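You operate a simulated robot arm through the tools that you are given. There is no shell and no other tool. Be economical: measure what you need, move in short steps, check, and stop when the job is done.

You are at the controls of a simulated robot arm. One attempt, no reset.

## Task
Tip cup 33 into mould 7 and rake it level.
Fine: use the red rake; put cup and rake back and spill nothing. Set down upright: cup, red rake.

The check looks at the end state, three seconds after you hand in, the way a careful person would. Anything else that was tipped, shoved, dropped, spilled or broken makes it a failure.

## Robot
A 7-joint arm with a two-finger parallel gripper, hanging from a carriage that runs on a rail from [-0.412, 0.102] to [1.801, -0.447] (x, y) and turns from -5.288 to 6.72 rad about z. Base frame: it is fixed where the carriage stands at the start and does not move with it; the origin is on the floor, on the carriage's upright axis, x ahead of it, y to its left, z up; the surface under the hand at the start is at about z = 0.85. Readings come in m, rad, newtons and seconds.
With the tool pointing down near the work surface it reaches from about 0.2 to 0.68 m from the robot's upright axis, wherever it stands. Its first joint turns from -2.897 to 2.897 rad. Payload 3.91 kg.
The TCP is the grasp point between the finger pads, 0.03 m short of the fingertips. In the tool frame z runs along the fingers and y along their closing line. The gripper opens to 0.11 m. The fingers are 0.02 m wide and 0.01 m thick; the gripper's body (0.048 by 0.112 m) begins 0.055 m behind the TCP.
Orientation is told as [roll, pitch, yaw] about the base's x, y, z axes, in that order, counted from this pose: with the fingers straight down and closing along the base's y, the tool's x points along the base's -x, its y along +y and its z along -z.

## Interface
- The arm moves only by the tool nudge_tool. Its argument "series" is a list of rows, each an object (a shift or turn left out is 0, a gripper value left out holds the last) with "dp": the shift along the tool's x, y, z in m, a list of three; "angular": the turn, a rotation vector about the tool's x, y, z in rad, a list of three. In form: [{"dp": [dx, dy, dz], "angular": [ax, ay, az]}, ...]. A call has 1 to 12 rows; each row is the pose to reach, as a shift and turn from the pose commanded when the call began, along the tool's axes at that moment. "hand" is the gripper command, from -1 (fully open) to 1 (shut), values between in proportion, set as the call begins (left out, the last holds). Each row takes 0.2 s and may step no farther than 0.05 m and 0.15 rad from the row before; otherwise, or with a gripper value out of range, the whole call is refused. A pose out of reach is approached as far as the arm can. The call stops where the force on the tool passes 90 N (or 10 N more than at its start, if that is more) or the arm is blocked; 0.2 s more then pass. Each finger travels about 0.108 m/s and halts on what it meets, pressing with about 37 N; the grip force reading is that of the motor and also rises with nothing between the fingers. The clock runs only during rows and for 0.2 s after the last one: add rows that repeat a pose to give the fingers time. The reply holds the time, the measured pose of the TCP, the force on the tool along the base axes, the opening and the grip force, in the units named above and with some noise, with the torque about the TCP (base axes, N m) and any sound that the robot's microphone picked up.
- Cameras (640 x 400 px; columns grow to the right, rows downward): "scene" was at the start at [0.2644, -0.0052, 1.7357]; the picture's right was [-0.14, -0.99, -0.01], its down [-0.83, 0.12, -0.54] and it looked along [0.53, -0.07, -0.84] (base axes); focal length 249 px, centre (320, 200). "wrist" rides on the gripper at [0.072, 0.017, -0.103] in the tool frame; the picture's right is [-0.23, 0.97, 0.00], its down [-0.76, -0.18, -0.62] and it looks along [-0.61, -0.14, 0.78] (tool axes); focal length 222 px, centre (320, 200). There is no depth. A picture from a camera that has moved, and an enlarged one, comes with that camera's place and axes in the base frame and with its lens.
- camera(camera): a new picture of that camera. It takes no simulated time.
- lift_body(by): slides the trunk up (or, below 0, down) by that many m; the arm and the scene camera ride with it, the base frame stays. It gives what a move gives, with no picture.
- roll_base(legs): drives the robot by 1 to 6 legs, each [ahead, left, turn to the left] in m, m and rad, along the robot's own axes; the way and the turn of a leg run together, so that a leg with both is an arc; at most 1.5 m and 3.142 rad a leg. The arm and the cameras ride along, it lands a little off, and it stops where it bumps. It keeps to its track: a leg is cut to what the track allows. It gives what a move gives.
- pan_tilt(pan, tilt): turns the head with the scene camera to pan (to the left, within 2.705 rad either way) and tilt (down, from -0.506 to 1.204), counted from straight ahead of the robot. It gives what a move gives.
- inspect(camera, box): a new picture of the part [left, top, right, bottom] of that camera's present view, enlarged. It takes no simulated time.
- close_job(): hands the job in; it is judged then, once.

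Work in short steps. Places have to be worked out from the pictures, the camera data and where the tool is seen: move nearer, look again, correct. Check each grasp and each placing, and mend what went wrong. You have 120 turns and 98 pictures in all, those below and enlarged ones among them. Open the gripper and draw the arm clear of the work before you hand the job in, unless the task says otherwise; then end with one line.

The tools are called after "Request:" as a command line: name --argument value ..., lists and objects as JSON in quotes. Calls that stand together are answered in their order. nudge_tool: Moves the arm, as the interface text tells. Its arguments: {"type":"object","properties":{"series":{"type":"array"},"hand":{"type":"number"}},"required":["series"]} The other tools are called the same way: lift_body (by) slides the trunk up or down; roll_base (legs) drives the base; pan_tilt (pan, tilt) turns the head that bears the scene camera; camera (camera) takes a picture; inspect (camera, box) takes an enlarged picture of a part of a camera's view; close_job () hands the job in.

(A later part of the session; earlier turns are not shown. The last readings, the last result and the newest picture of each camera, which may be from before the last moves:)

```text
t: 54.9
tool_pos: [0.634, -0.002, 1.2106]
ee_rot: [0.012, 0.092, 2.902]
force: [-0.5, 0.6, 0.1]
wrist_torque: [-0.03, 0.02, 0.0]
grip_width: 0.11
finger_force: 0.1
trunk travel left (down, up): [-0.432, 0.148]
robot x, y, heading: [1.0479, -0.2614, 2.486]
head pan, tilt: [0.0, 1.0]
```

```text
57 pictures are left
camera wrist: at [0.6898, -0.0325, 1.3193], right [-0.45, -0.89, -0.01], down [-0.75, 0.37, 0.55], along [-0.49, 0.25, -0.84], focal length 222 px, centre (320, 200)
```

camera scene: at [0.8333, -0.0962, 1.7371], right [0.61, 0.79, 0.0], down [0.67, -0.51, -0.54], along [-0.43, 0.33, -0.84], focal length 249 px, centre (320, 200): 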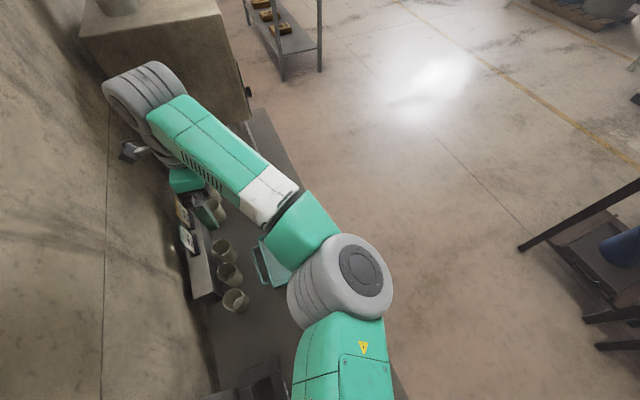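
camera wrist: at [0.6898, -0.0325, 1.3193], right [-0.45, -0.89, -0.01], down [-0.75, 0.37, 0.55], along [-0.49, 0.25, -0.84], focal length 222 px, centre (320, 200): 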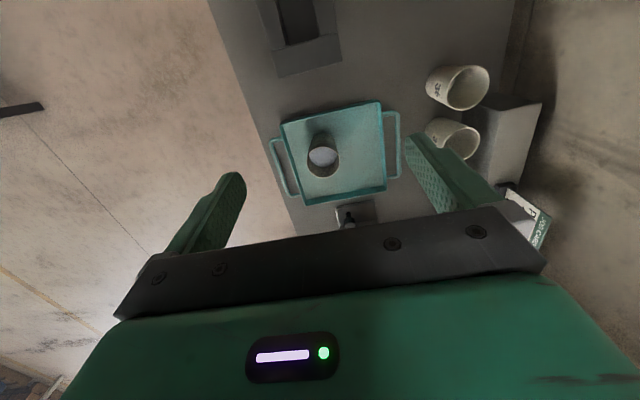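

The cup sits in the wrist view as expected. I'll tilt the tool to 45° forward and lower to a pre-grasp pose.

Request:
nudge_tool --series '[{"dp": [0, 0, 0.02], "angular": [0, -0.145, 0]}, {"dp": [0, 0, 0.04], "angular": [0, -0.29, 0]}, {"dp": [0, 0, 0.06], "angular": [0, -0.435, 0]}, {"dp": [0, 0, 0.085], "angular": [0, -0.58, 0]}, {"dp": [0, 0, 0.11], "angular": [0, -0.725, 0]}, {"dp": [0, 0, 0.13], "angular": [0, -0.87, 0]}]'

Request:
camera --camera "wrist"

Request:
camera --camera "scene"

```text
t: 56.3
tool_pos: [0.6435, -0.008, 1.0785]
ee_rot: [0.016, -0.777, 2.886]
force: [-0.2, -0.6, 0.5]
wrist_torque: [0.0, -0.02, 0.03]
grip_width: 0.1099
finger_force: 0.1
trunk travel left (down, up): [-0.432, 0.148]
robot x, y, heading: [1.0467, -0.2583, 2.488]
head pan, tilt: [0.0, 1.0]
```

```text
56 pictures are left
camera wrist: at [0.7588, -0.0534, 1.0995], right [-0.39, -0.9, 0.17], down [-0.05, 0.21, 0.98], along [-0.92, 0.38, -0.13], focal length 222 px, centre (320, 200)
```

wrist: 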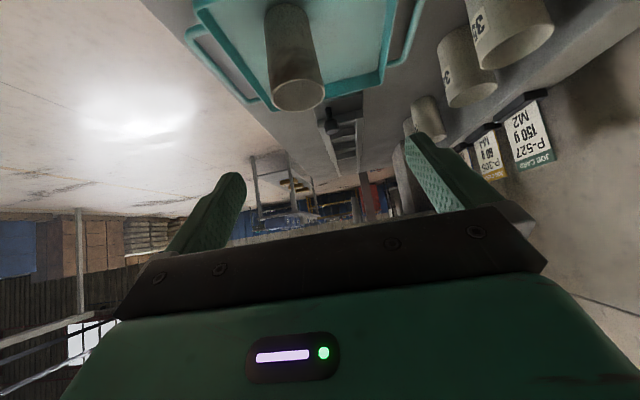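

```text
55 pictures are left
camera scene: at [0.8333, -0.0961, 1.7372], right [0.61, 0.79, 0.0], down [0.67, -0.51, -0.54], along [-0.43, 0.33, -0.84], focal length 249 px, centre (320, 200)
```

scene: 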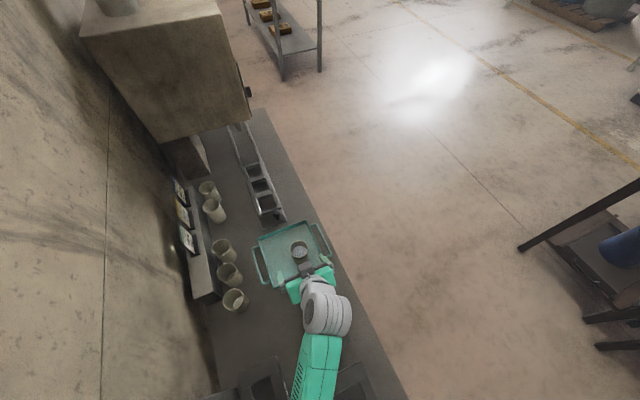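

The posture is good and both cameras see the cup. I'll enlarge the scene view to refine its position.

Request:
inspect --camera "scene" --box '[240, 210, 360, 310]'

Request:
inspect --camera "wrist" --box '[180, 0, 400, 140]'

```text
4.00 times, centred on (300, 260) of scene
camera zoom: at [0.8333, -0.0961, 1.7372], right [0.61, 0.79, 0.0], down [0.67, -0.51, -0.54], along [-0.43, 0.33, -0.84], focal length 995 px, centre (400, -40)
```

zoom: 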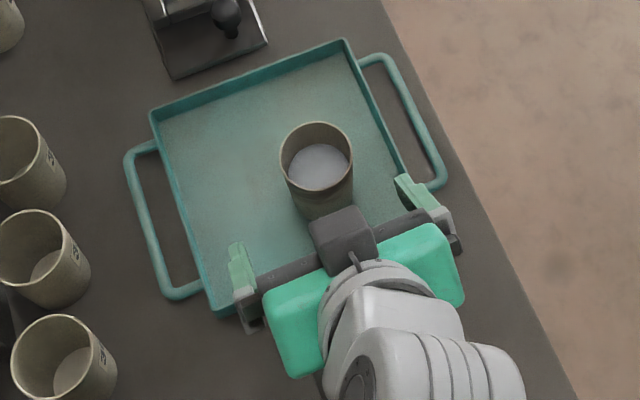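

```text
2.86 times, centred on (290, 70) of wrist
camera zoom: at [0.7588, -0.0534, 1.0995], right [-0.39, -0.9, 0.17], down [-0.05, 0.21, 0.98], along [-0.92, 0.38, -0.13], focal length 635 px, centre (406, 571)
```

zoom: 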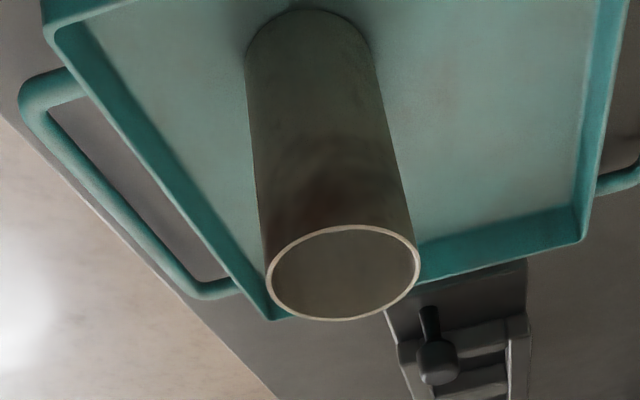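

The rim is at about (0.541, 0.040, 0.945), ⌀0.062, height ≈0.085. I'll align laterally and then advance along the approach axis, stopping short to check.

Request:
nudge_tool --series '[{"dp": [0.0352, -0.0205, 0.0]}, {"dp": [0.0352, -0.0205, 0.04]}, {"dp": [0.0352, -0.0205, 0.08]}, {"dp": [0.0352, -0.0205, 0.12]}]' --hand -1

Request:
inspect --camera "scene" --box '[240, 210, 360, 310]'

Request:
camera --camera "wrist"

```text
t: 57.3
tool_pos: [0.5922, 0.0272, 0.9637]
ee_rot: [0.016, -0.78, 2.885]
force: [0.0, 0.3, 0.2]
wrist_torque: [0.05, -0.01, 0.01]
grip_width: 0.1099
finger_force: 0.1
trunk travel left (down, up): [-0.432, 0.148]
robot x, y, heading: [1.0476, -0.2569, 2.492]
head pan, tilt: [0.0, 1.0]
```

```text
4.00 times, centred on (300, 260) of scene
camera zoom: at [0.8333, -0.0963, 1.7371], right [0.61, 0.79, 0.0], down [0.67, -0.51, -0.54], along [-0.43, 0.33, -0.84], focal length 995 px, centre (400, -40)
```

zoom: 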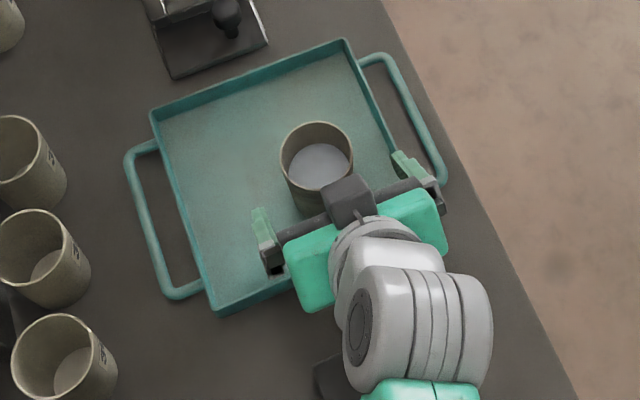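

```text
51 pictures are left
camera wrist: at [0.7073, -0.0183, 0.9868], right [-0.39, -0.9, 0.17], down [-0.06, 0.21, 0.98], along [-0.92, 0.37, -0.13], focal length 222 px, centre (320, 200)
```

wrist: 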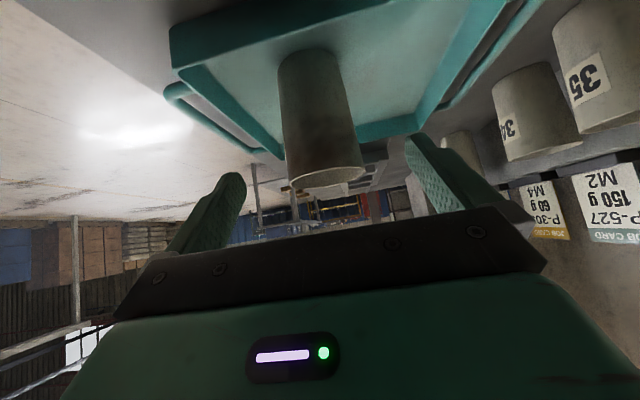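

The cup is centred between the fingers. I'll advance the last 7 cm.

Request:
nudge_tool --series '[{"dp": [-0.001, 0, 0.036]}, {"dp": [-0.003, 0, 0.071]}]'

Request:
nudge_tool --series '[{"dp": [0, 0, 0]}, {"dp": [0, 0, 0]}, {"dp": [0, 0, 0]}]' --hand 0.6

Request:
inspect --camera "scene" --box '[240, 210, 360, 310]'

```text
t: 57.9
tool_pos: [0.5379, 0.0407, 0.9187]
ee_rot: [0.017, -0.778, 2.884]
force: [0.1, 0.2, 0.9]
wrist_torque: [-0.01, -0.01, 0.02]
grip_width: 0.11
finger_force: 0.0
trunk travel left (down, up): [-0.432, 0.148]
robot x, y, heading: [1.0474, -0.2603, 2.482]
head pan, tilt: [0.0, 1.0]
```

```text
t: 58.7
tool_pos: [0.5383, 0.0414, 0.9184]
ee_rot: [0.018, -0.78, 2.884]
force: [-0.5, -0.2, 0.9]
wrist_torque: [0.05, -0.01, 0.04]
grip_width: 0.0575
finger_force: 37.3
trunk travel left (down, up): [-0.432, 0.148]
robot x, y, heading: [1.0506, -0.2587, 2.49]
head pan, tilt: [0.0, 1.0]
```

```text
4.00 times, centred on (300, 260) of scene
camera zoom: at [0.8332, -0.0962, 1.7371], right [0.61, 0.79, 0.0], down [0.67, -0.51, -0.54], along [-0.43, 0.33, -0.84], focal length 995 px, centre (400, -40)
```

zoom: 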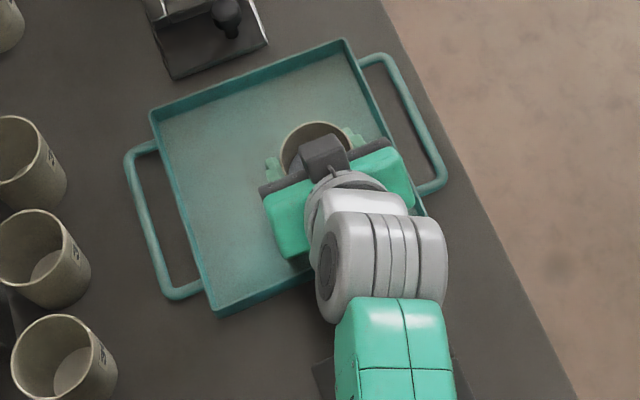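

The cup is gripped at 0.0575 m width. I'll lift straight up 0.13 m and look.

Request:
nudge_tool --series '[{"dp": [-0.0105, 0, -0.0107]}, {"dp": [-0.028, 0, -0.0285]}, {"dp": [-0.052, 0, -0.053]}, {"dp": [-0.076, 0, -0.077]}, {"dp": [-0.091, 0, -0.0925]}]'

Request:
camera --camera "scene"

```text
t: 59.9
tool_pos: [0.5392, 0.0378, 1.0507]
ee_rot: [0.017, -0.779, 2.885]
force: [-0.1, 0.2, 0.0]
wrist_torque: [0.0, -0.05, 0.03]
grip_width: 0.0221
finger_force: 0.0
trunk travel left (down, up): [-0.432, 0.148]
robot x, y, heading: [1.0443, -0.2584, 2.488]
head pan, tilt: [0.0, 1.0]
```

```text
49 pictures are left
camera scene: at [0.8333, -0.0962, 1.737], right [0.61, 0.79, 0.0], down [0.67, -0.51, -0.54], along [-0.43, 0.33, -0.84], focal length 249 px, centre (320, 200)
```

scene: 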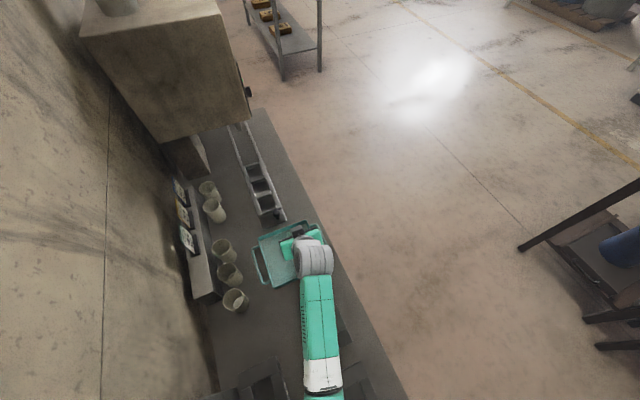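

The grip width fell to 0.022, so the cup slipped out. I'll look at its state right away.

Request:
inspect --camera "scene" --box '[240, 210, 360, 310]'

Request:
camera --camera "wrist"

```text
4.00 times, centred on (300, 260) of scene
camera zoom: at [0.8333, -0.0962, 1.737], right [0.61, 0.79, 0.0], down [0.67, -0.51, -0.54], along [-0.43, 0.33, -0.84], focal length 995 px, centre (400, -40)
```

zoom: 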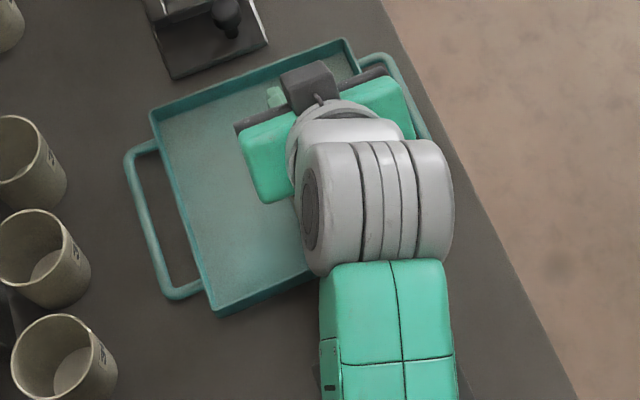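

```text
47 pictures are left
camera wrist: at [0.6541, -0.0075, 1.072], right [-0.39, -0.9, 0.17], down [-0.06, 0.21, 0.98], along [-0.92, 0.37, -0.13], focal length 222 px, centre (320, 200)
```

wrist: 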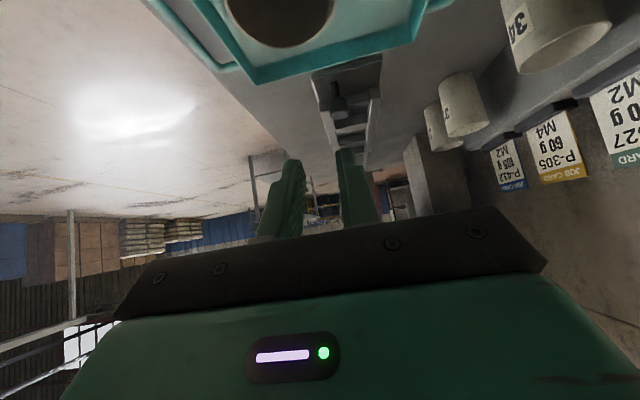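

The cup looks upright but may have shifted. I'll back off along the approach, open, and re-measure it.

Request:
nudge_tool --series '[{"dp": [0, 0, -0.04]}, {"dp": [0, 0, -0.08]}, {"dp": [0.02, 0, -0.11]}]' --hand -1

Request:
inspect --camera "scene" --box '[240, 210, 360, 310]'

Request:
inspect --camera "wrist" --box '[180, 0, 400, 140]'

```text
t: 60.7
tool_pos: [0.6295, 0.0151, 1.1134]
ee_rot: [0.016, -0.776, 2.884]
force: [0.2, 0.1, -0.6]
wrist_torque: [-0.08, -0.04, -0.04]
grip_width: 0.1098
finger_force: 0.1
trunk travel left (down, up): [-0.432, 0.148]
robot x, y, heading: [1.047, -0.2622, 2.49]
head pan, tilt: [0.0, 1.0]
```

```text
4.00 times, centred on (300, 260) of scene
camera zoom: at [0.8332, -0.0961, 1.7371], right [0.61, 0.79, 0.0], down [0.67, -0.51, -0.54], along [-0.43, 0.33, -0.84], focal length 995 px, centre (400, -40)
```

zoom: 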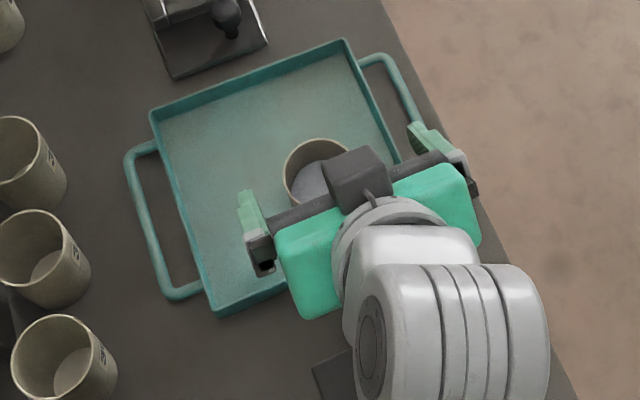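

```text
2.86 times, centred on (290, 70) of wrist
camera zoom: at [0.7448, -0.0317, 1.135], right [-0.39, -0.9, 0.17], down [-0.06, 0.21, 0.98], along [-0.92, 0.37, -0.13], focal length 635 px, centre (406, 571)
```

zoom: 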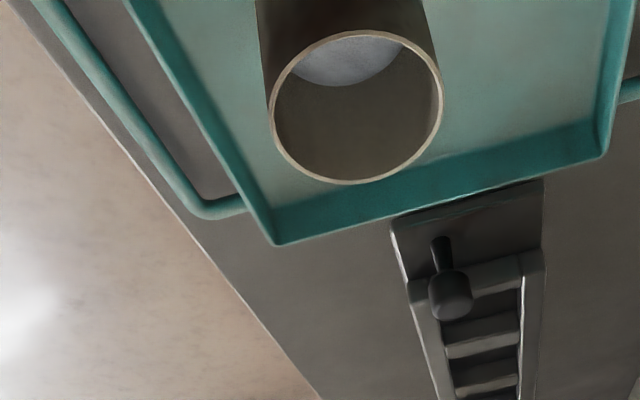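

The cup is upright with its contents intact, now at about (0.558, 0.033), having slid 18 mm. I'll re-grasp lower on the taper with a full-shut command and test with a slow 1 cm lift.

Request:
nudge_tool --series '[{"dp": [0.045, 0.0013, 0]}, {"dp": [0.0913, 0.0013, 0]}, {"dp": [0.0913, 0.0013, 0.05]}, {"dp": [0.0913, 0.0013, 0.1]}, {"dp": [0.0913, 0.0013, 0.14]}, {"dp": [0.0913, 0.0013, 0.17]}, {"dp": [0.0913, 0.0013, 0.1983]}]' --hand -1

Request:
nudge_tool --series '[{"dp": [0, 0, 0]}, {"dp": [0, 0, 0]}, {"dp": [0, 0, 0]}, {"dp": [0, 0, 0]}]' --hand 1

Request:
nudge_tool --series '[{"dp": [-0.0018, 0, -0.0018]}, {"dp": [-0.0035, 0, -0.0035]}, {"dp": [-0.0053, 0, -0.0053]}, {"dp": [-0.007, 0, -0.007]}]'

Request:
camera --camera "wrist"

```text
t: 62.3
tool_pos: [0.5543, 0.0341, 0.9094]
ee_rot: [0.016, -0.776, 2.886]
force: [0.6, -0.7, -0.1]
wrist_torque: [0.03, 0.03, -0.01]
grip_width: 0.1099
finger_force: 0.0
trunk travel left (down, up): [-0.432, 0.148]
robot x, y, heading: [1.0459, -0.2592, 2.483]
head pan, tilt: [0.0, 1.0]
```

```text
t: 63.3
tool_pos: [0.554, 0.0334, 0.9104]
ee_rot: [0.018, -0.779, 2.884]
force: [-0.6, 0.9, 0.0]
wrist_torque: [-0.01, 0.05, -0.04]
grip_width: 0.057
finger_force: 37.2
trunk travel left (down, up): [-0.432, 0.148]
robot x, y, heading: [1.0497, -0.2581, 2.491]
head pan, tilt: [0.0, 1.0]
```

```text
t: 64.3
tool_pos: [0.5551, 0.0325, 0.9189]
ee_rot: [0.017, -0.779, 2.886]
force: [-0.7, 0.3, -2.4]
wrist_torque: [0.02, -0.01, 0.01]
grip_width: 0.0567
finger_force: 37.5
trunk travel left (down, up): [-0.432, 0.148]
robot x, y, heading: [1.0488, -0.2609, 2.482]
head pan, tilt: [0.0, 1.0]
```

```text
44 pictures are left
camera wrist: at [0.6707, -0.0136, 0.941], right [-0.39, -0.9, 0.17], down [-0.06, 0.21, 0.98], along [-0.92, 0.37, -0.13], focal length 222 px, centre (320, 200)
```

wrist: 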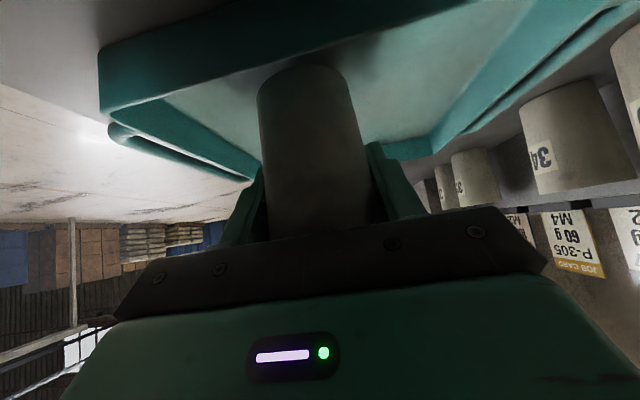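

The force shows about 2.4 N carried and the width is steady, so the cup is held this time. I'll lift slowly and check again.

Request:
nudge_tool --series '[{"dp": [-0.0035, 0, -0.0035]}, {"dp": [-0.008, 0, -0.008]}, {"dp": [-0.014, 0, -0.014]}, {"dp": [-0.0205, 0, -0.0205]}, {"dp": [-0.024, 0, -0.024]}]'

Request:
nudge_tool --series '[{"dp": [-0.0035, 0, -0.0035]}, {"dp": [-0.01, 0, -0.01]}, {"dp": [-0.02, 0, -0.02]}, {"dp": [-0.03, 0, -0.03]}, {"dp": [-0.04, 0, -0.04]}, {"dp": [-0.05, 0, -0.05]}, {"dp": [-0.058, 0, -0.058]}, {"dp": [-0.062, 0, -0.062]}]'

Request:
camera --camera "wrist"

```text
t: 65.5
tool_pos: [0.5547, 0.0332, 0.9543]
ee_rot: [0.017, -0.777, 2.885]
force: [-0.3, -0.2, -1.4]
wrist_torque: [-0.01, 0.01, 0.01]
grip_width: 0.0571
finger_force: 37.0
trunk travel left (down, up): [-0.432, 0.148]
robot x, y, heading: [1.0495, -0.264, 2.484]
head pan, tilt: [0.0, 1.0]
```

```text
t: 67.3
tool_pos: [0.5537, 0.0343, 1.0399]
ee_rot: [0.018, -0.777, 2.886]
force: [-1.5, 0.1, -1.3]
wrist_torque: [0.02, 0.02, 0.0]
grip_width: 0.0568
finger_force: 37.0
trunk travel left (down, up): [-0.432, 0.148]
robot x, y, heading: [1.0492, -0.2593, 2.488]
head pan, tilt: [0.0, 1.0]
```

```text
43 pictures are left
camera wrist: at [0.6694, -0.0115, 1.0627], right [-0.39, -0.9, 0.17], down [-0.06, 0.21, 0.98], along [-0.92, 0.37, -0.13], focal length 222 px, centre (320, 200)
```

wrist: 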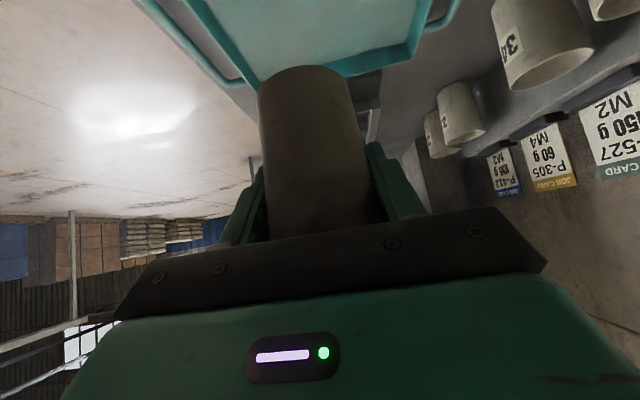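

The cup is held steady at z≈1.04. I'll drive the carriage 0.19 m back along the rail so the cup comes near mould 7, then look.

Request:
roll_base --legs '[[-0.174, -0.076, 0]]'

Request:
camera --camera "scene"

```text
t: 68.9
tool_pos: [0.733, -0.0095, 1.0404]
ee_rot: [0.018, -0.778, 2.883]
force: [0.0, -0.1, -1.9]
wrist_torque: [-0.02, 0.01, 0.01]
grip_width: 0.0569
finger_force: 36.9
trunk travel left (down, up): [-0.432, 0.148]
robot x, y, heading: [1.2284, -0.3055, 2.481]
head pan, tilt: [0.0, 1.0]
```

```text
42 pictures are left
camera scene: at [1.0127, -0.1402, 1.737], right [0.61, 0.79, 0.0], down [0.67, -0.51, -0.54], along [-0.43, 0.33, -0.84], focal length 249 px, centre (320, 200)
```

scene: 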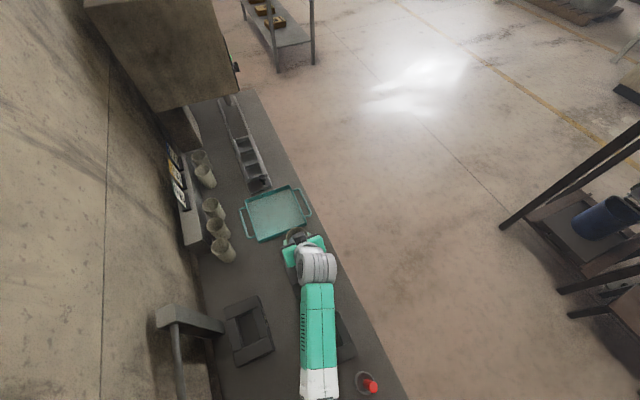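

Mould 7 is hidden beneath the hand. I'll extend the hand 0.13 m forward over the tray briefly to see the mould cavity from the scene camera.

Request:
nudge_tool --series '[{"dp": [-0.0143, 0, 0.014]}, {"dp": [-0.0357, 0, 0.035]}, {"dp": [-0.0606, 0, 0.0596]}, {"dp": [-0.082, 0, 0.0806]}, {"dp": [-0.0927, 0, 0.0911]}]'

Request:
inspect --camera "scene" --box '[210, 190, 370, 350]'

```text
t: 70.1
tool_pos: [0.6074, 0.0222, 1.0392]
ee_rot: [0.018, -0.777, 2.881]
force: [-0.3, 0.8, -1.6]
wrist_torque: [0.01, 0.07, -0.02]
grip_width: 0.0567
finger_force: 36.8
trunk travel left (down, up): [-0.432, 0.148]
robot x, y, heading: [1.2277, -0.3028, 2.482]
head pan, tilt: [0.0, 1.0]
```

```text
2.50 times, centred on (290, 270) of scene
camera zoom: at [1.0128, -0.1402, 1.737], right [0.61, 0.79, 0.0], down [0.67, -0.51, -0.54], along [-0.43, 0.33, -0.84], focal length 622 px, centre (395, 25)
```

zoom: 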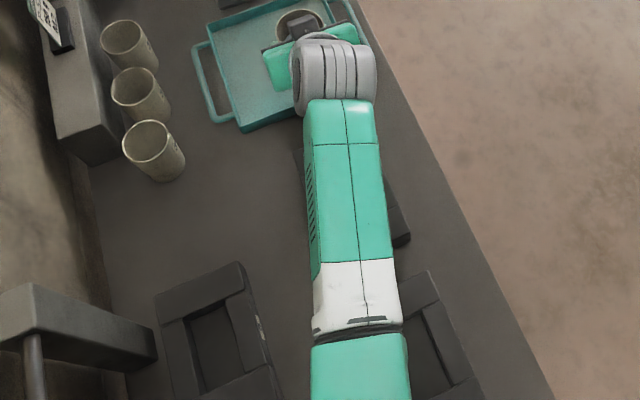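

The forearm still covers it. I'll shift the hand 0.15 m toward the free side and look again.

Request:
nudge_tool --series '[{"dp": [0, -0.015, 0]}, {"dp": [0, -0.045, 0]}, {"dp": [0, -0.08, 0]}, {"dp": [0, -0.115, 0]}, {"dp": [0, -0.145, 0]}, {"dp": [0, -0.16, 0]}]'

Request:
inspect --camera "scene" --box '[230, 210, 390, 350]'

```text
t: 71.5
tool_pos: [0.6489, 0.1719, 1.0387]
ee_rot: [0.019, -0.778, 2.885]
force: [-0.2, 0.1, -1.6]
wrist_torque: [0.03, 0.0, 0.06]
grip_width: 0.0568
finger_force: 37.0
out of reach, approached as far as the arm can: row 6
trunk travel left (down, up): [-0.432, 0.148]
robot x, y, heading: [1.2281, -0.301, 2.486]
head pan, tilt: [0.0, 1.0]
```

```text
2.86 times, centred on (310, 280) of scene
camera zoom: at [1.0129, -0.1403, 1.7369], right [0.61, 0.79, 0.0], down [0.67, -0.51, -0.54], along [-0.43, 0.33, -0.84], focal length 711 px, centre (349, -29)
```

zoom: 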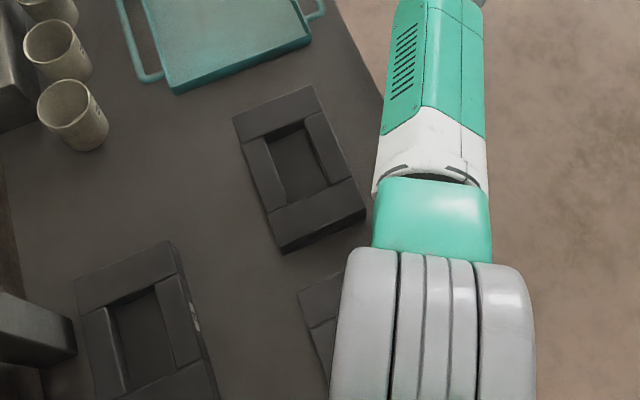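

Mould 7's opening is centred at about (0.757, -0.024), 0.055 across by 0.085 along the bench, with its top at z≈0.885. The best pour is to swing the tool back so the cup tips away from the robot. For that the carriage should stand closer, so I'll drive 0.18 m toward the mould.

Request:
roll_base --legs '[[0.165, 0.072, 0]]'

```text
t: 73.0
tool_pos: [0.4771, 0.2145, 1.0392]
ee_rot: [0.02, -0.778, 2.881]
force: [-0.4, 0.4, -2.2]
wrist_torque: [-0.01, 0.01, -0.02]
grip_width: 0.0566
finger_force: 37.4
trunk travel left (down, up): [-0.432, 0.148]
robot x, y, heading: [1.0525, -0.2613, 2.476]
head pan, tilt: [0.0, 1.0]
```

The drive landed at x≈1.05. I'll move the cup level to the start point behind mould 7, in even steps.

Request:
nudge_tool --series '[{"dp": [0.013, 0.008, -0.013]}, {"dp": [0.037, 0.0224, -0.0364]}, {"dp": [0.0634, 0.0384, -0.0623]}, {"dp": [0.0925, 0.056, -0.0909]}, {"dp": [0.1215, 0.0736, -0.1195]}, {"dp": [0.1506, 0.0912, -0.148]}, {"dp": [0.1797, 0.1088, -0.1766]}, {"dp": [0.2087, 0.1264, -0.2052]}, {"dp": [0.235, 0.1424, -0.2311]}, {"dp": [0.255, 0.1545, -0.2507]}, {"dp": [0.2642, 0.16, -0.2597]}]'

Request:
camera --camera "scene"

```text
t: 75.4
tool_pos: [0.7975, -0.0316, 1.0403]
ee_rot: [0.018, -0.779, 2.882]
force: [0.6, 0.3, -1.7]
wrist_torque: [0.02, -0.02, 0.03]
grip_width: 0.0568
finger_force: 36.8
trunk travel left (down, up): [-0.432, 0.148]
robot x, y, heading: [1.0519, -0.2613, 2.485]
head pan, tilt: [0.0, 1.0]
```

```text
39 pictures are left
camera scene: at [0.8401, -0.0972, 1.737], right [0.61, 0.79, 0.0], down [0.67, -0.52, -0.54], along [-0.43, 0.33, -0.84], focal length 249 px, centre (320, 200)
```

scene: 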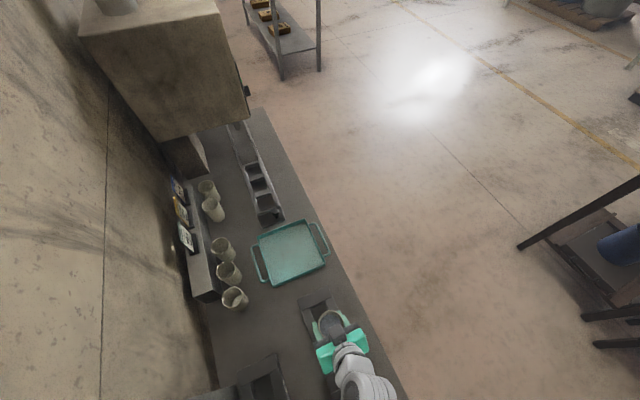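

The scene camera now sees the cup and mould well. I'll tilt the first 40° (not enough to pour) while lowering the cup over the mould.

Request:
nudge_tool --series '[{"dp": [0.0113, 0, 0.0071], "angular": [0, 0.14, 0]}, {"dp": [0.0226, 0, 0.0143], "angular": [0, 0.28, 0]}, {"dp": [0.0338, 0, 0.0214], "angular": [0, 0.42, 0]}, {"dp": [0.0451, 0, 0.0286], "angular": [0, 0.56, 0]}, {"dp": [0.0564, 0, 0.0357], "angular": [0, 0.7, 0]}]'

Request:
inspect --camera "scene" --box '[270, 270, 430, 400]'

```text
t: 76.6
tool_pos: [0.8117, -0.036, 0.9749]
ee_rot: [0.012, -0.075, 2.892]
force: [0.7, -0.2, -1.5]
wrist_torque: [0.0, -0.01, 0.0]
grip_width: 0.0568
finger_force: 37.3
trunk travel left (down, up): [-0.432, 0.148]
robot x, y, heading: [1.0542, -0.2572, 2.485]
head pan, tilt: [0.0, 1.0]
```

```text
3.08 times, centred on (350, 335) of scene
camera zoom: at [0.8401, -0.0972, 1.737], right [0.61, 0.79, 0.0], down [0.67, -0.52, -0.54], along [-0.43, 0.33, -0.84], focal length 765 px, centre (228, -215)
```

zoom: 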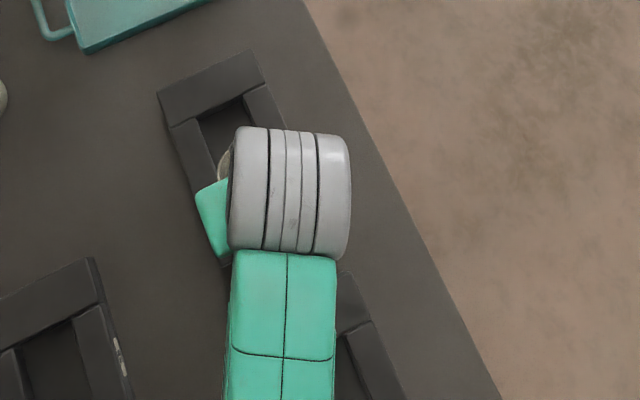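

The opening agrees with my estimate within a few mm. I'll continue tilting slowly to about 75°, keeping the lip over the cavity.

Request:
nudge_tool --series '[{"dp": [0.0, 0.001, 0.004], "angular": [0, 0.076, 0]}, {"dp": [0.001, 0.002, 0.008], "angular": [0, 0.152, 0]}, {"dp": [0.001, 0.003, 0.012], "angular": [0, 0.229, 0]}, {"dp": [0.001, 0.004, 0.016], "angular": [0, 0.305, 0]}, {"dp": [0.001, 0.004, 0.019], "angular": [0, 0.381, 0]}, {"dp": [0.0, 0.004, 0.022], "angular": [0, 0.458, 0]}, {"dp": [-0.001, 0.004, 0.024], "angular": [0, 0.534, 0]}, {"dp": [-0.003, 0.004, 0.025], "angular": [0, 0.61, 0]}]'

Request:
camera --camera "wrist"

```text
t: 78.4
tool_pos: [0.8047, -0.0285, 0.9585]
ee_rot: [-0.007, 0.406, 2.888]
force: [0.0, 0.0, -1.6]
wrist_torque: [0.01, 0.01, 0.01]
grip_width: 0.057
finger_force: 36.6
out of reach, approached as far as the arm can: row 7, 8
trunk travel left (down, up): [-0.432, 0.148]
robot x, y, heading: [1.0519, -0.2617, 2.485]
head pan, tilt: [0.0, 1.0]
```

```text
37 pictures are left
camera wrist: at [0.8245, -0.0518, 1.0813], right [-0.44, -0.89, -0.1], down [-0.87, 0.4, 0.27], along [-0.2, 0.21, -0.96], focal length 222 px, centre (320, 200)
```

wrist: 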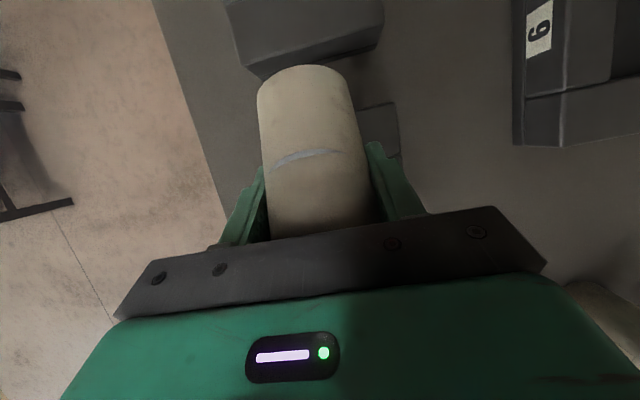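

The wrist reached its limit at about 68° of tilt, so this grasp can't tip the cup far enough. Nothing has poured yet. I'll raise the cup, bring it upright, and set it back on the tray to re-grasp more horizontally.

Request:
nudge_tool --series '[{"dp": [0.007, 0, -0.016], "angular": [0, -0.1, 0]}, {"dp": [0.014, 0, -0.032], "angular": [0, -0.21, 0]}, {"dp": [0.021, 0, -0.048], "angular": [0, -0.33, 0]}, {"dp": [0.028, 0, -0.064], "angular": [0, -0.46, 0]}, {"dp": [0.034, 0, -0.078], "angular": [0, -0.6, 0]}, {"dp": [0.034, 0, -0.078], "angular": [0, -0.75, 0]}, {"dp": [0.034, 0, -0.078], "angular": [0, -0.9, 0]}, {"dp": [0.034, 0, -0.078], "angular": [0, -1.05, 0]}, {"dp": [0.034, 0, -0.078], "angular": [0, -1.184, 0]}]'

Request:
inspect --camera "scene" --box '[250, 250, 430, 400]'

```text
t: 80.4
tool_pos: [0.8052, -0.0293, 1.0439]
ee_rot: [-0.011, -0.783, 2.898]
force: [-0.1, 0.0, -0.8]
wrist_torque: [-0.02, 0.0, 0.01]
grip_width: 0.0566
finger_force: 36.5
trunk travel left (down, up): [-0.432, 0.148]
robot x, y, heading: [1.0543, -0.262, 2.485]
head pan, tilt: [0.0, 1.0]
```

```text
2.67 times, centred on (340, 325) of scene
camera zoom: at [0.84, -0.0971, 1.7371], right [0.61, 0.79, 0.0], down [0.67, -0.52, -0.54], along [-0.43, 0.33, -0.84], focal length 663 px, centre (267, -133)
```

zoom: 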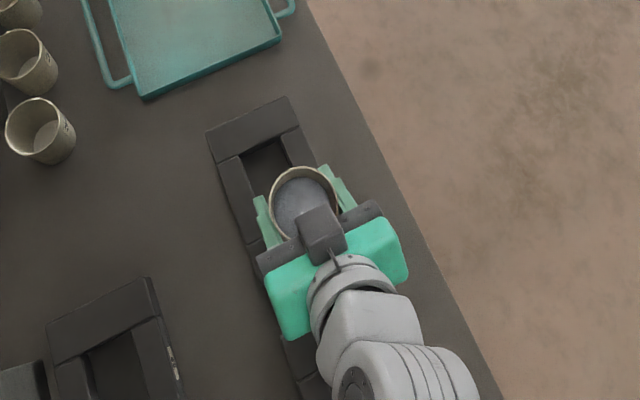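

The contents are intact and the mould is still empty, so I don't have to set it down. With the tool vertical I can yaw it half a turn (tilt stays at 45°), then pitch it forward so the cup pours toward the robot with the hand above. That needs more reach, so I'll extend the arm forward and move the carriage back.

Request:
nudge_tool --series '[{"dp": [-0.012, 0, 0.012]}, {"dp": [-0.036, 0, 0.035]}, {"dp": [-0.064, 0, 0.063]}, {"dp": [-0.093, 0, 0.091]}, {"dp": [-0.117, 0, 0.115]}, {"dp": [-0.128, 0, 0.126]}]'

Request:
roll_base --legs '[[-0.165, -0.072, 0]]'

Request:
nudge_tool --series '[{"dp": [0, 0, 0], "angular": [0, -0.09, 0]}, {"dp": [0, 0, 0], "angular": [0, -0.18, 0]}, {"dp": [0, 0, 0], "angular": [0, -0.27, 0]}, {"dp": [0, 0, 0], "angular": [0, -0.36, 0]}, {"dp": [0, 0, 0], "angular": [0, -0.45, 0]}, {"dp": [0, 0, 0], "angular": [0, -0.54, 0]}]'

```text
t: 81.8
tool_pos: [0.6307, 0.0149, 1.0451]
ee_rot: [-0.012, -0.778, 2.901]
force: [-0.8, -0.4, -1.3]
wrist_torque: [0.01, 0.0, 0.01]
grip_width: 0.0568
finger_force: 37.2
trunk travel left (down, up): [-0.432, 0.148]
robot x, y, heading: [1.0514, -0.2622, 2.485]
head pan, tilt: [0.0, 1.0]
```

```text
t: 83.3
tool_pos: [0.8044, -0.0288, 1.046]
ee_rot: [-0.011, -0.778, 2.9]
force: [-0.1, 0.1, -0.7]
wrist_torque: [-0.02, 0.0, -0.02]
grip_width: 0.0568
finger_force: 36.7
trunk travel left (down, up): [-0.432, 0.148]
robot x, y, heading: [1.2255, -0.3078, 2.483]
head pan, tilt: [0.0, 1.0]
```

```text
t: 84.7
tool_pos: [0.8058, -0.0263, 1.0442]
ee_rot: [-0.032, -1.32, 2.92]
force: [-0.2, 0.2, -1.7]
wrist_torque: [-0.01, 0.02, 0.02]
grip_width: 0.0569
finger_force: 37.0
trunk travel left (down, up): [-0.432, 0.148]
robot x, y, heading: [1.2281, -0.3031, 2.478]
head pan, tilt: [0.0, 1.0]
```

Pitch −1.32 is reachable. I'll bring the tool vertical (cup tilted 45°, short of pouring).

Request:
nudge_tool --series '[{"dp": [0, 0, 0], "angular": [0, 0.12, 0]}, {"dp": [0, 0, 0], "angular": [0, 0.26, 0]}, {"dp": [0, 0, 0], "angular": [0, 0.4, 0]}, {"dp": [0, 0, 0], "angular": [0, 0.54, 0]}, {"dp": [0, 0, 0], "angular": [0, 0.68, 0]}, {"dp": [0, 0, 0], "angular": [0, 0.82, 0]}, {"dp": [0, 0, 0], "angular": [0, 0.96, 0]}, {"dp": [0, 0, 0], "angular": [0, 1.08, 0]}, {"dp": [0, 0, 0], "angular": [0, 1.2, 0]}, {"dp": [0, 0, 0], "angular": [0, 1.31, 0]}]'

Request:
nudge_tool --series '[{"angular": [0, 0, 0.12]}, {"angular": [0, 0, 0.26]}, {"angular": [0, 0, 0.4]}, {"angular": [0, 0, 0.54]}, {"angular": [0, 0, 0.68]}, {"angular": [0, 0, 0.82]}, {"angular": [0, 0, 0.96]}, {"angular": [0, 0, 1.1]}, {"angular": [0, 0, 1.24]}, {"angular": [0, 0, 1.38]}, {"angular": [0, 0, 1.52]}, {"angular": [0, 0, 1.57]}]'

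```text
t: 86.9
tool_pos: [0.806, -0.0285, 1.0458]
ee_rot: [-0.007, -0.006, 2.892]
force: [-0.3, 0.3, -1.9]
wrist_torque: [0.0, -0.02, 0.01]
grip_width: 0.0567
finger_force: 37.0
trunk travel left (down, up): [-0.432, 0.148]
robot x, y, heading: [1.2292, -0.3029, 2.483]
head pan, tilt: [0.0, 1.0]
```

```text
t: 89.5
tool_pos: [0.8059, -0.0295, 1.0447]
ee_rot: [0.009, -0.007, 1.321]
force: [0.5, 0.2, -1.4]
wrist_torque: [0.02, -0.01, -0.02]
grip_width: 0.0569
finger_force: 36.6
trunk travel left (down, up): [-0.432, 0.148]
robot x, y, heading: [1.2256, -0.301, 2.481]
head pan, tilt: [0.0, 1.0]
```

Half of the yaw is done cleanly. I'll continue the remaining quarter turn and check with a picture.

Request:
nudge_tool --series '[{"angular": [0, 0, 0.12]}, {"angular": [0, 0, 0.26]}, {"angular": [0, 0, 0.4]}, {"angular": [0, 0, 0.54]}, {"angular": [0, 0, 0.68]}, {"angular": [0, 0, 0.82]}, {"angular": [0, 0, 0.96]}, {"angular": [0, 0, 1.1]}, {"angular": [0, 0, 1.24]}, {"angular": [0, 0, 1.38]}, {"angular": [0, 0, 1.52]}, {"angular": [0, 0, 1.57]}]'

Request:
camera --camera "wrist"

Request:
inspect --camera "scene" --box '[230, 190, 390, 320]'

```text
t: 92.1
tool_pos: [0.8053, -0.0286, 1.0453]
ee_rot: [0.007, 0.008, -0.248]
force: [0.6, -0.7, -2.4]
wrist_torque: [0.0, -0.04, -0.01]
grip_width: 0.057
finger_force: 37.3
trunk travel left (down, up): [-0.432, 0.148]
robot x, y, heading: [1.2247, -0.3021, 2.486]
head pan, tilt: [0.0, 1.0]
```

```text
35 pictures are left
camera wrist: at [0.7384, 0.0045, 1.1479], right [0.46, 0.89, 0.01], down [0.7, -0.37, 0.62], along [0.55, -0.28, -0.79], focal length 222 px, centre (320, 200)
```

wrist: 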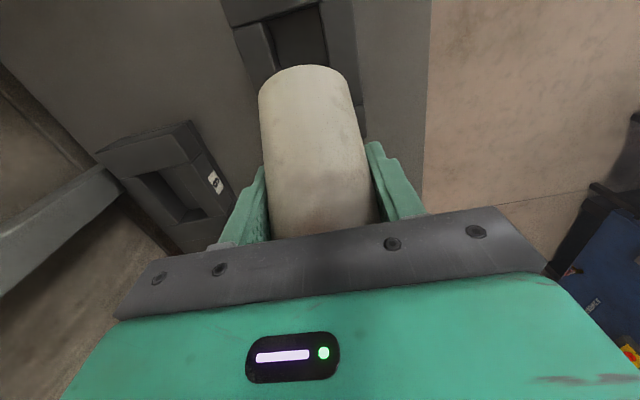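

```text
3.08 times, centred on (310, 255) of scene
camera zoom: at [1.0136, -0.1402, 1.737], right [0.61, 0.79, 0.0], down [0.67, -0.52, -0.54], along [-0.43, 0.33, -0.84], focal length 765 px, centre (351, 31)
```

zoom: 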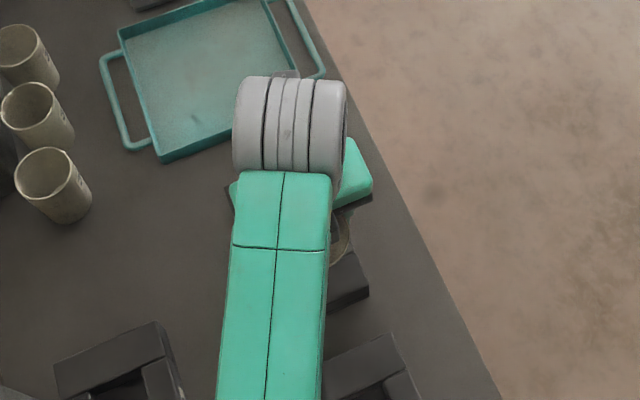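

The half turn worked; the cup now leans back toward the robot with the camera on the far side. I'll bring the lip over the cavity of mould 7 and lower.

Request:
nudge_tool --series '[{"dp": [0.02, -0.002, 0.005]}, {"dp": [0.05, -0.005, 0.015]}, {"dp": [0.08, -0.008, 0.035]}, {"dp": [0.0994, -0.0084, 0.055]}, {"dp": [0.0994, -0.0084, 0.07]}, {"dp": [0.0994, -0.0084, 0.075]}]'

Request:
camera --camera "wrist"

Request:
inspect --camera "scene" --box '[230, 190, 390, 320]'

```text
t: 93.5
tool_pos: [0.7067, -0.0122, 0.9718]
ee_rot: [0.007, 0.008, -0.247]
force: [-0.6, -0.5, -1.8]
wrist_torque: [-0.01, -0.02, 0.02]
grip_width: 0.0572
finger_force: 37.2
trunk travel left (down, up): [-0.432, 0.148]
robot x, y, heading: [1.2273, -0.3085, 2.488]
head pan, tilt: [0.0, 1.0]
```

```text
33 pictures are left
camera wrist: at [0.6391, 0.0211, 1.0746], right [0.46, 0.89, 0.01], down [0.7, -0.36, 0.62], along [0.55, -0.28, -0.79], focal length 222 px, centre (320, 200)
```

wrist: 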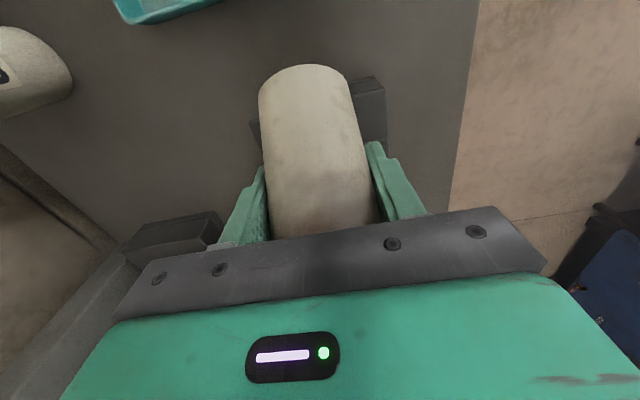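

```text
3.08 times, centred on (310, 255) of scene
camera zoom: at [1.0136, -0.1403, 1.737], right [0.61, 0.79, 0.0], down [0.67, -0.52, -0.54], along [-0.43, 0.33, -0.84], focal length 765 px, centre (351, 31)
```

zoom: 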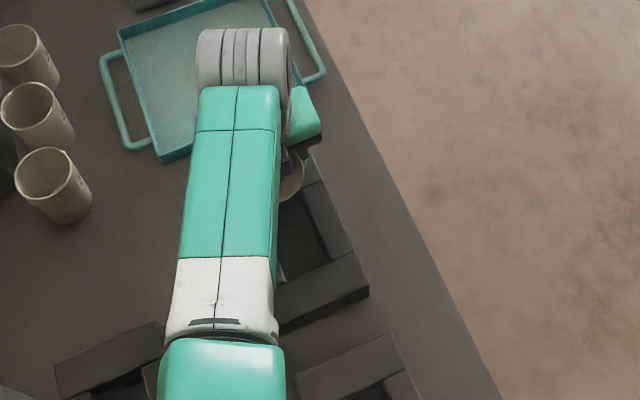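

The cavity's visible edges match (centre about (0.757, -0.025)) and the lip is centred on it. I'll pour slowly to about 90° with the lip held in place.

Request:
nudge_tool --series '[{"dp": [0, 0, 0.0025], "angular": [0, 0.065, 0]}, {"dp": [0, 0, 0.005], "angular": [0, 0.131, 0]}, {"dp": [0, 0, 0.0075], "angular": [0, 0.196, 0]}, {"dp": [0, 0, 0.01], "angular": [0, 0.262, 0]}, {"dp": [-0.001, 0, 0.012], "angular": [0, 0.327, 0]}, {"dp": [-0.0015, 0, 0.0135], "angular": [0, 0.393, 0]}, {"dp": [-0.002, 0, 0.015], "angular": [0, 0.458, 0]}, {"dp": [-0.003, 0, 0.017], "angular": [0, 0.524, 0]}, {"dp": [-0.0045, 0, 0.019], "angular": [0, 0.589, 0]}, {"dp": [-0.006, 0, 0.021], "angular": [0, 0.654, 0]}, {"dp": [-0.0075, 0, 0.0225], "angular": [0, 0.72, 0]}, {"dp": [-0.009, 0, 0.024], "angular": [0, 0.785, 0]}]'

Request:
inspect --camera "scene" --box '[230, 190, 390, 320]'

```text
t: 96.1
tool_pos: [0.7149, -0.0127, 0.946]
ee_rot: [0.01, 0.795, -0.241]
force: [-0.3, 0.0, -1.3]
wrist_torque: [0.01, -0.01, 0.0]
grip_width: 0.0571
finger_force: 37.1
trunk travel left (down, up): [-0.432, 0.148]
robot x, y, heading: [1.2281, -0.3042, 2.483]
head pan, tilt: [0.0, 1.0]
```

```text
3.08 times, centred on (310, 255) of scene
camera zoom: at [1.0136, -0.1402, 1.737], right [0.61, 0.79, 0.0], down [0.67, -0.52, -0.54], along [-0.43, 0.33, -0.84], focal length 765 px, centre (351, 31)
```

zoom: 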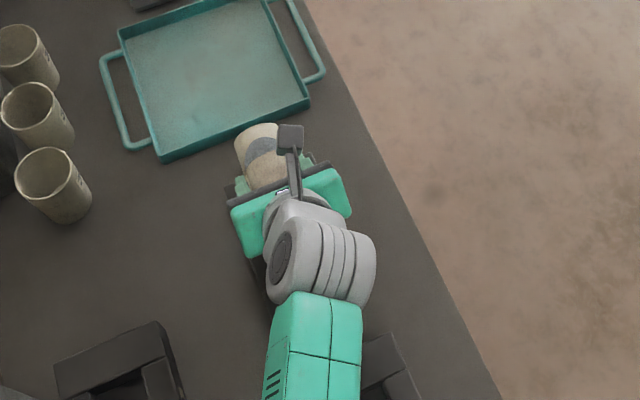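

Nothing has gone astray so far. I'll continue tipping to about 130°.

Request:
nudge_tool --series '[{"dp": [-0.001, 0, -0.0018], "angular": [0, 0.065, 0]}, {"dp": [-0.0021, 0, -0.0036], "angular": [0, 0.131, 0]}, {"dp": [-0.0032, 0, -0.0054], "angular": [0, 0.196, 0]}, {"dp": [-0.0042, 0, -0.0071], "angular": [0, 0.262, 0]}, {"dp": [-0.0055, 0, -0.0094], "angular": [0, 0.327, 0]}, {"dp": [-0.0067, 0, -0.0117], "angular": [0, 0.393, 0]}, {"dp": [-0.008, 0, -0.014], "angular": [0, 0.458, 0]}, {"dp": [-0.0092, 0, -0.0163], "angular": [0, 0.524, 0]}, {"dp": [-0.0108, 0, -0.02], "angular": [0, 0.61, 0]}, {"dp": [-0.0124, 0, -0.0237], "angular": [0, 0.7, 0]}, {"dp": [-0.0124, 0, -0.0237], "angular": [0, 0.7, 0]}, {"dp": [-0.0124, 0, -0.0237], "angular": [0, 0.7, 0]}]'

Request:
camera --camera "wrist"

Request:
inspect --camera "scene" --box '[230, 190, 390, 320]'

```text
t: 98.7
tool_pos: [0.7377, -0.019, 0.955]
ee_rot: [0.099, 1.495, -0.148]
force: [0.2, 0.4, -0.4]
wrist_torque: [0.01, 0.03, -0.02]
grip_width: 0.057
finger_force: 37.0
trunk travel left (down, up): [-0.432, 0.148]
robot x, y, heading: [1.2289, -0.3013, 2.482]
head pan, tilt: [0.0, 1.0]
```

```text
30 pictures are left
camera wrist: at [0.8359, -0.0272, 1.0344], right [0.26, 0.94, -0.22], down [0.62, -0.33, -0.71], along [-0.75, 0.05, -0.66], focal length 222 px, centre (320, 200)
```

wrist: 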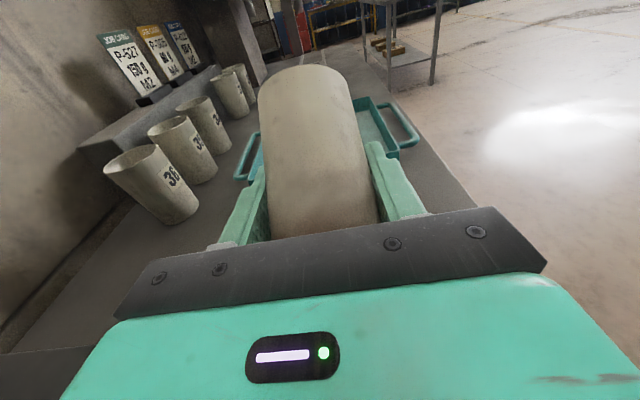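

```text
3.08 times, centred on (310, 255) of scene
camera zoom: at [1.0128, -0.14, 1.7375], right [0.61, 0.79, 0.0], down [0.66, -0.52, -0.54], along [-0.43, 0.33, -0.84], focal length 765 px, centre (351, 31)
```

zoom: 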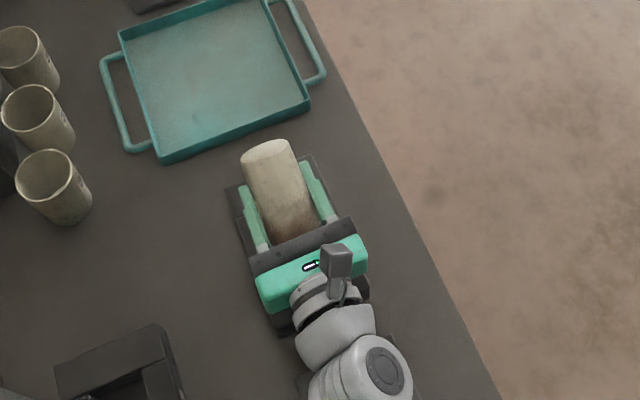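

The force dropped from about −1.7 to −0.4 N, so the powder went out. I'll raise 2 cm and tip a little further to empty the remainder, then look.

Request:
nudge_tool --series '[{"dp": [0.01, 0, 0]}, {"dp": [0.02, 0, 0], "angular": [0, 0.1, 0]}, {"dp": [0.02, 0, -0.003], "angular": [0, 0.2, 0]}, {"dp": [0.02, 0, -0.005], "angular": [0, 0.28, 0]}, {"dp": [0.02, 0, -0.005], "angular": [0, 0.28, 0]}, {"dp": [0.02, 0, -0.005], "angular": [0, 0.28, 0]}, {"dp": [0.02, 0, -0.003], "angular": [0, 0.14, 0]}, {"dp": [0.03, 0, 0], "angular": [0, 0, 0]}]'

```text
t: 100.5
tool_pos: [0.7374, -0.0205, 0.9833]
ee_rot: [0.082, 1.493, -0.166]
force: [-0.2, 0.7, 1.0]
wrist_torque: [-0.01, -0.01, 0.01]
grip_width: 0.0567
finger_force: 37.2
trunk travel left (down, up): [-0.432, 0.148]
robot x, y, heading: [1.226, -0.3048, 2.481]
head pan, tilt: [0.0, 1.0]
```

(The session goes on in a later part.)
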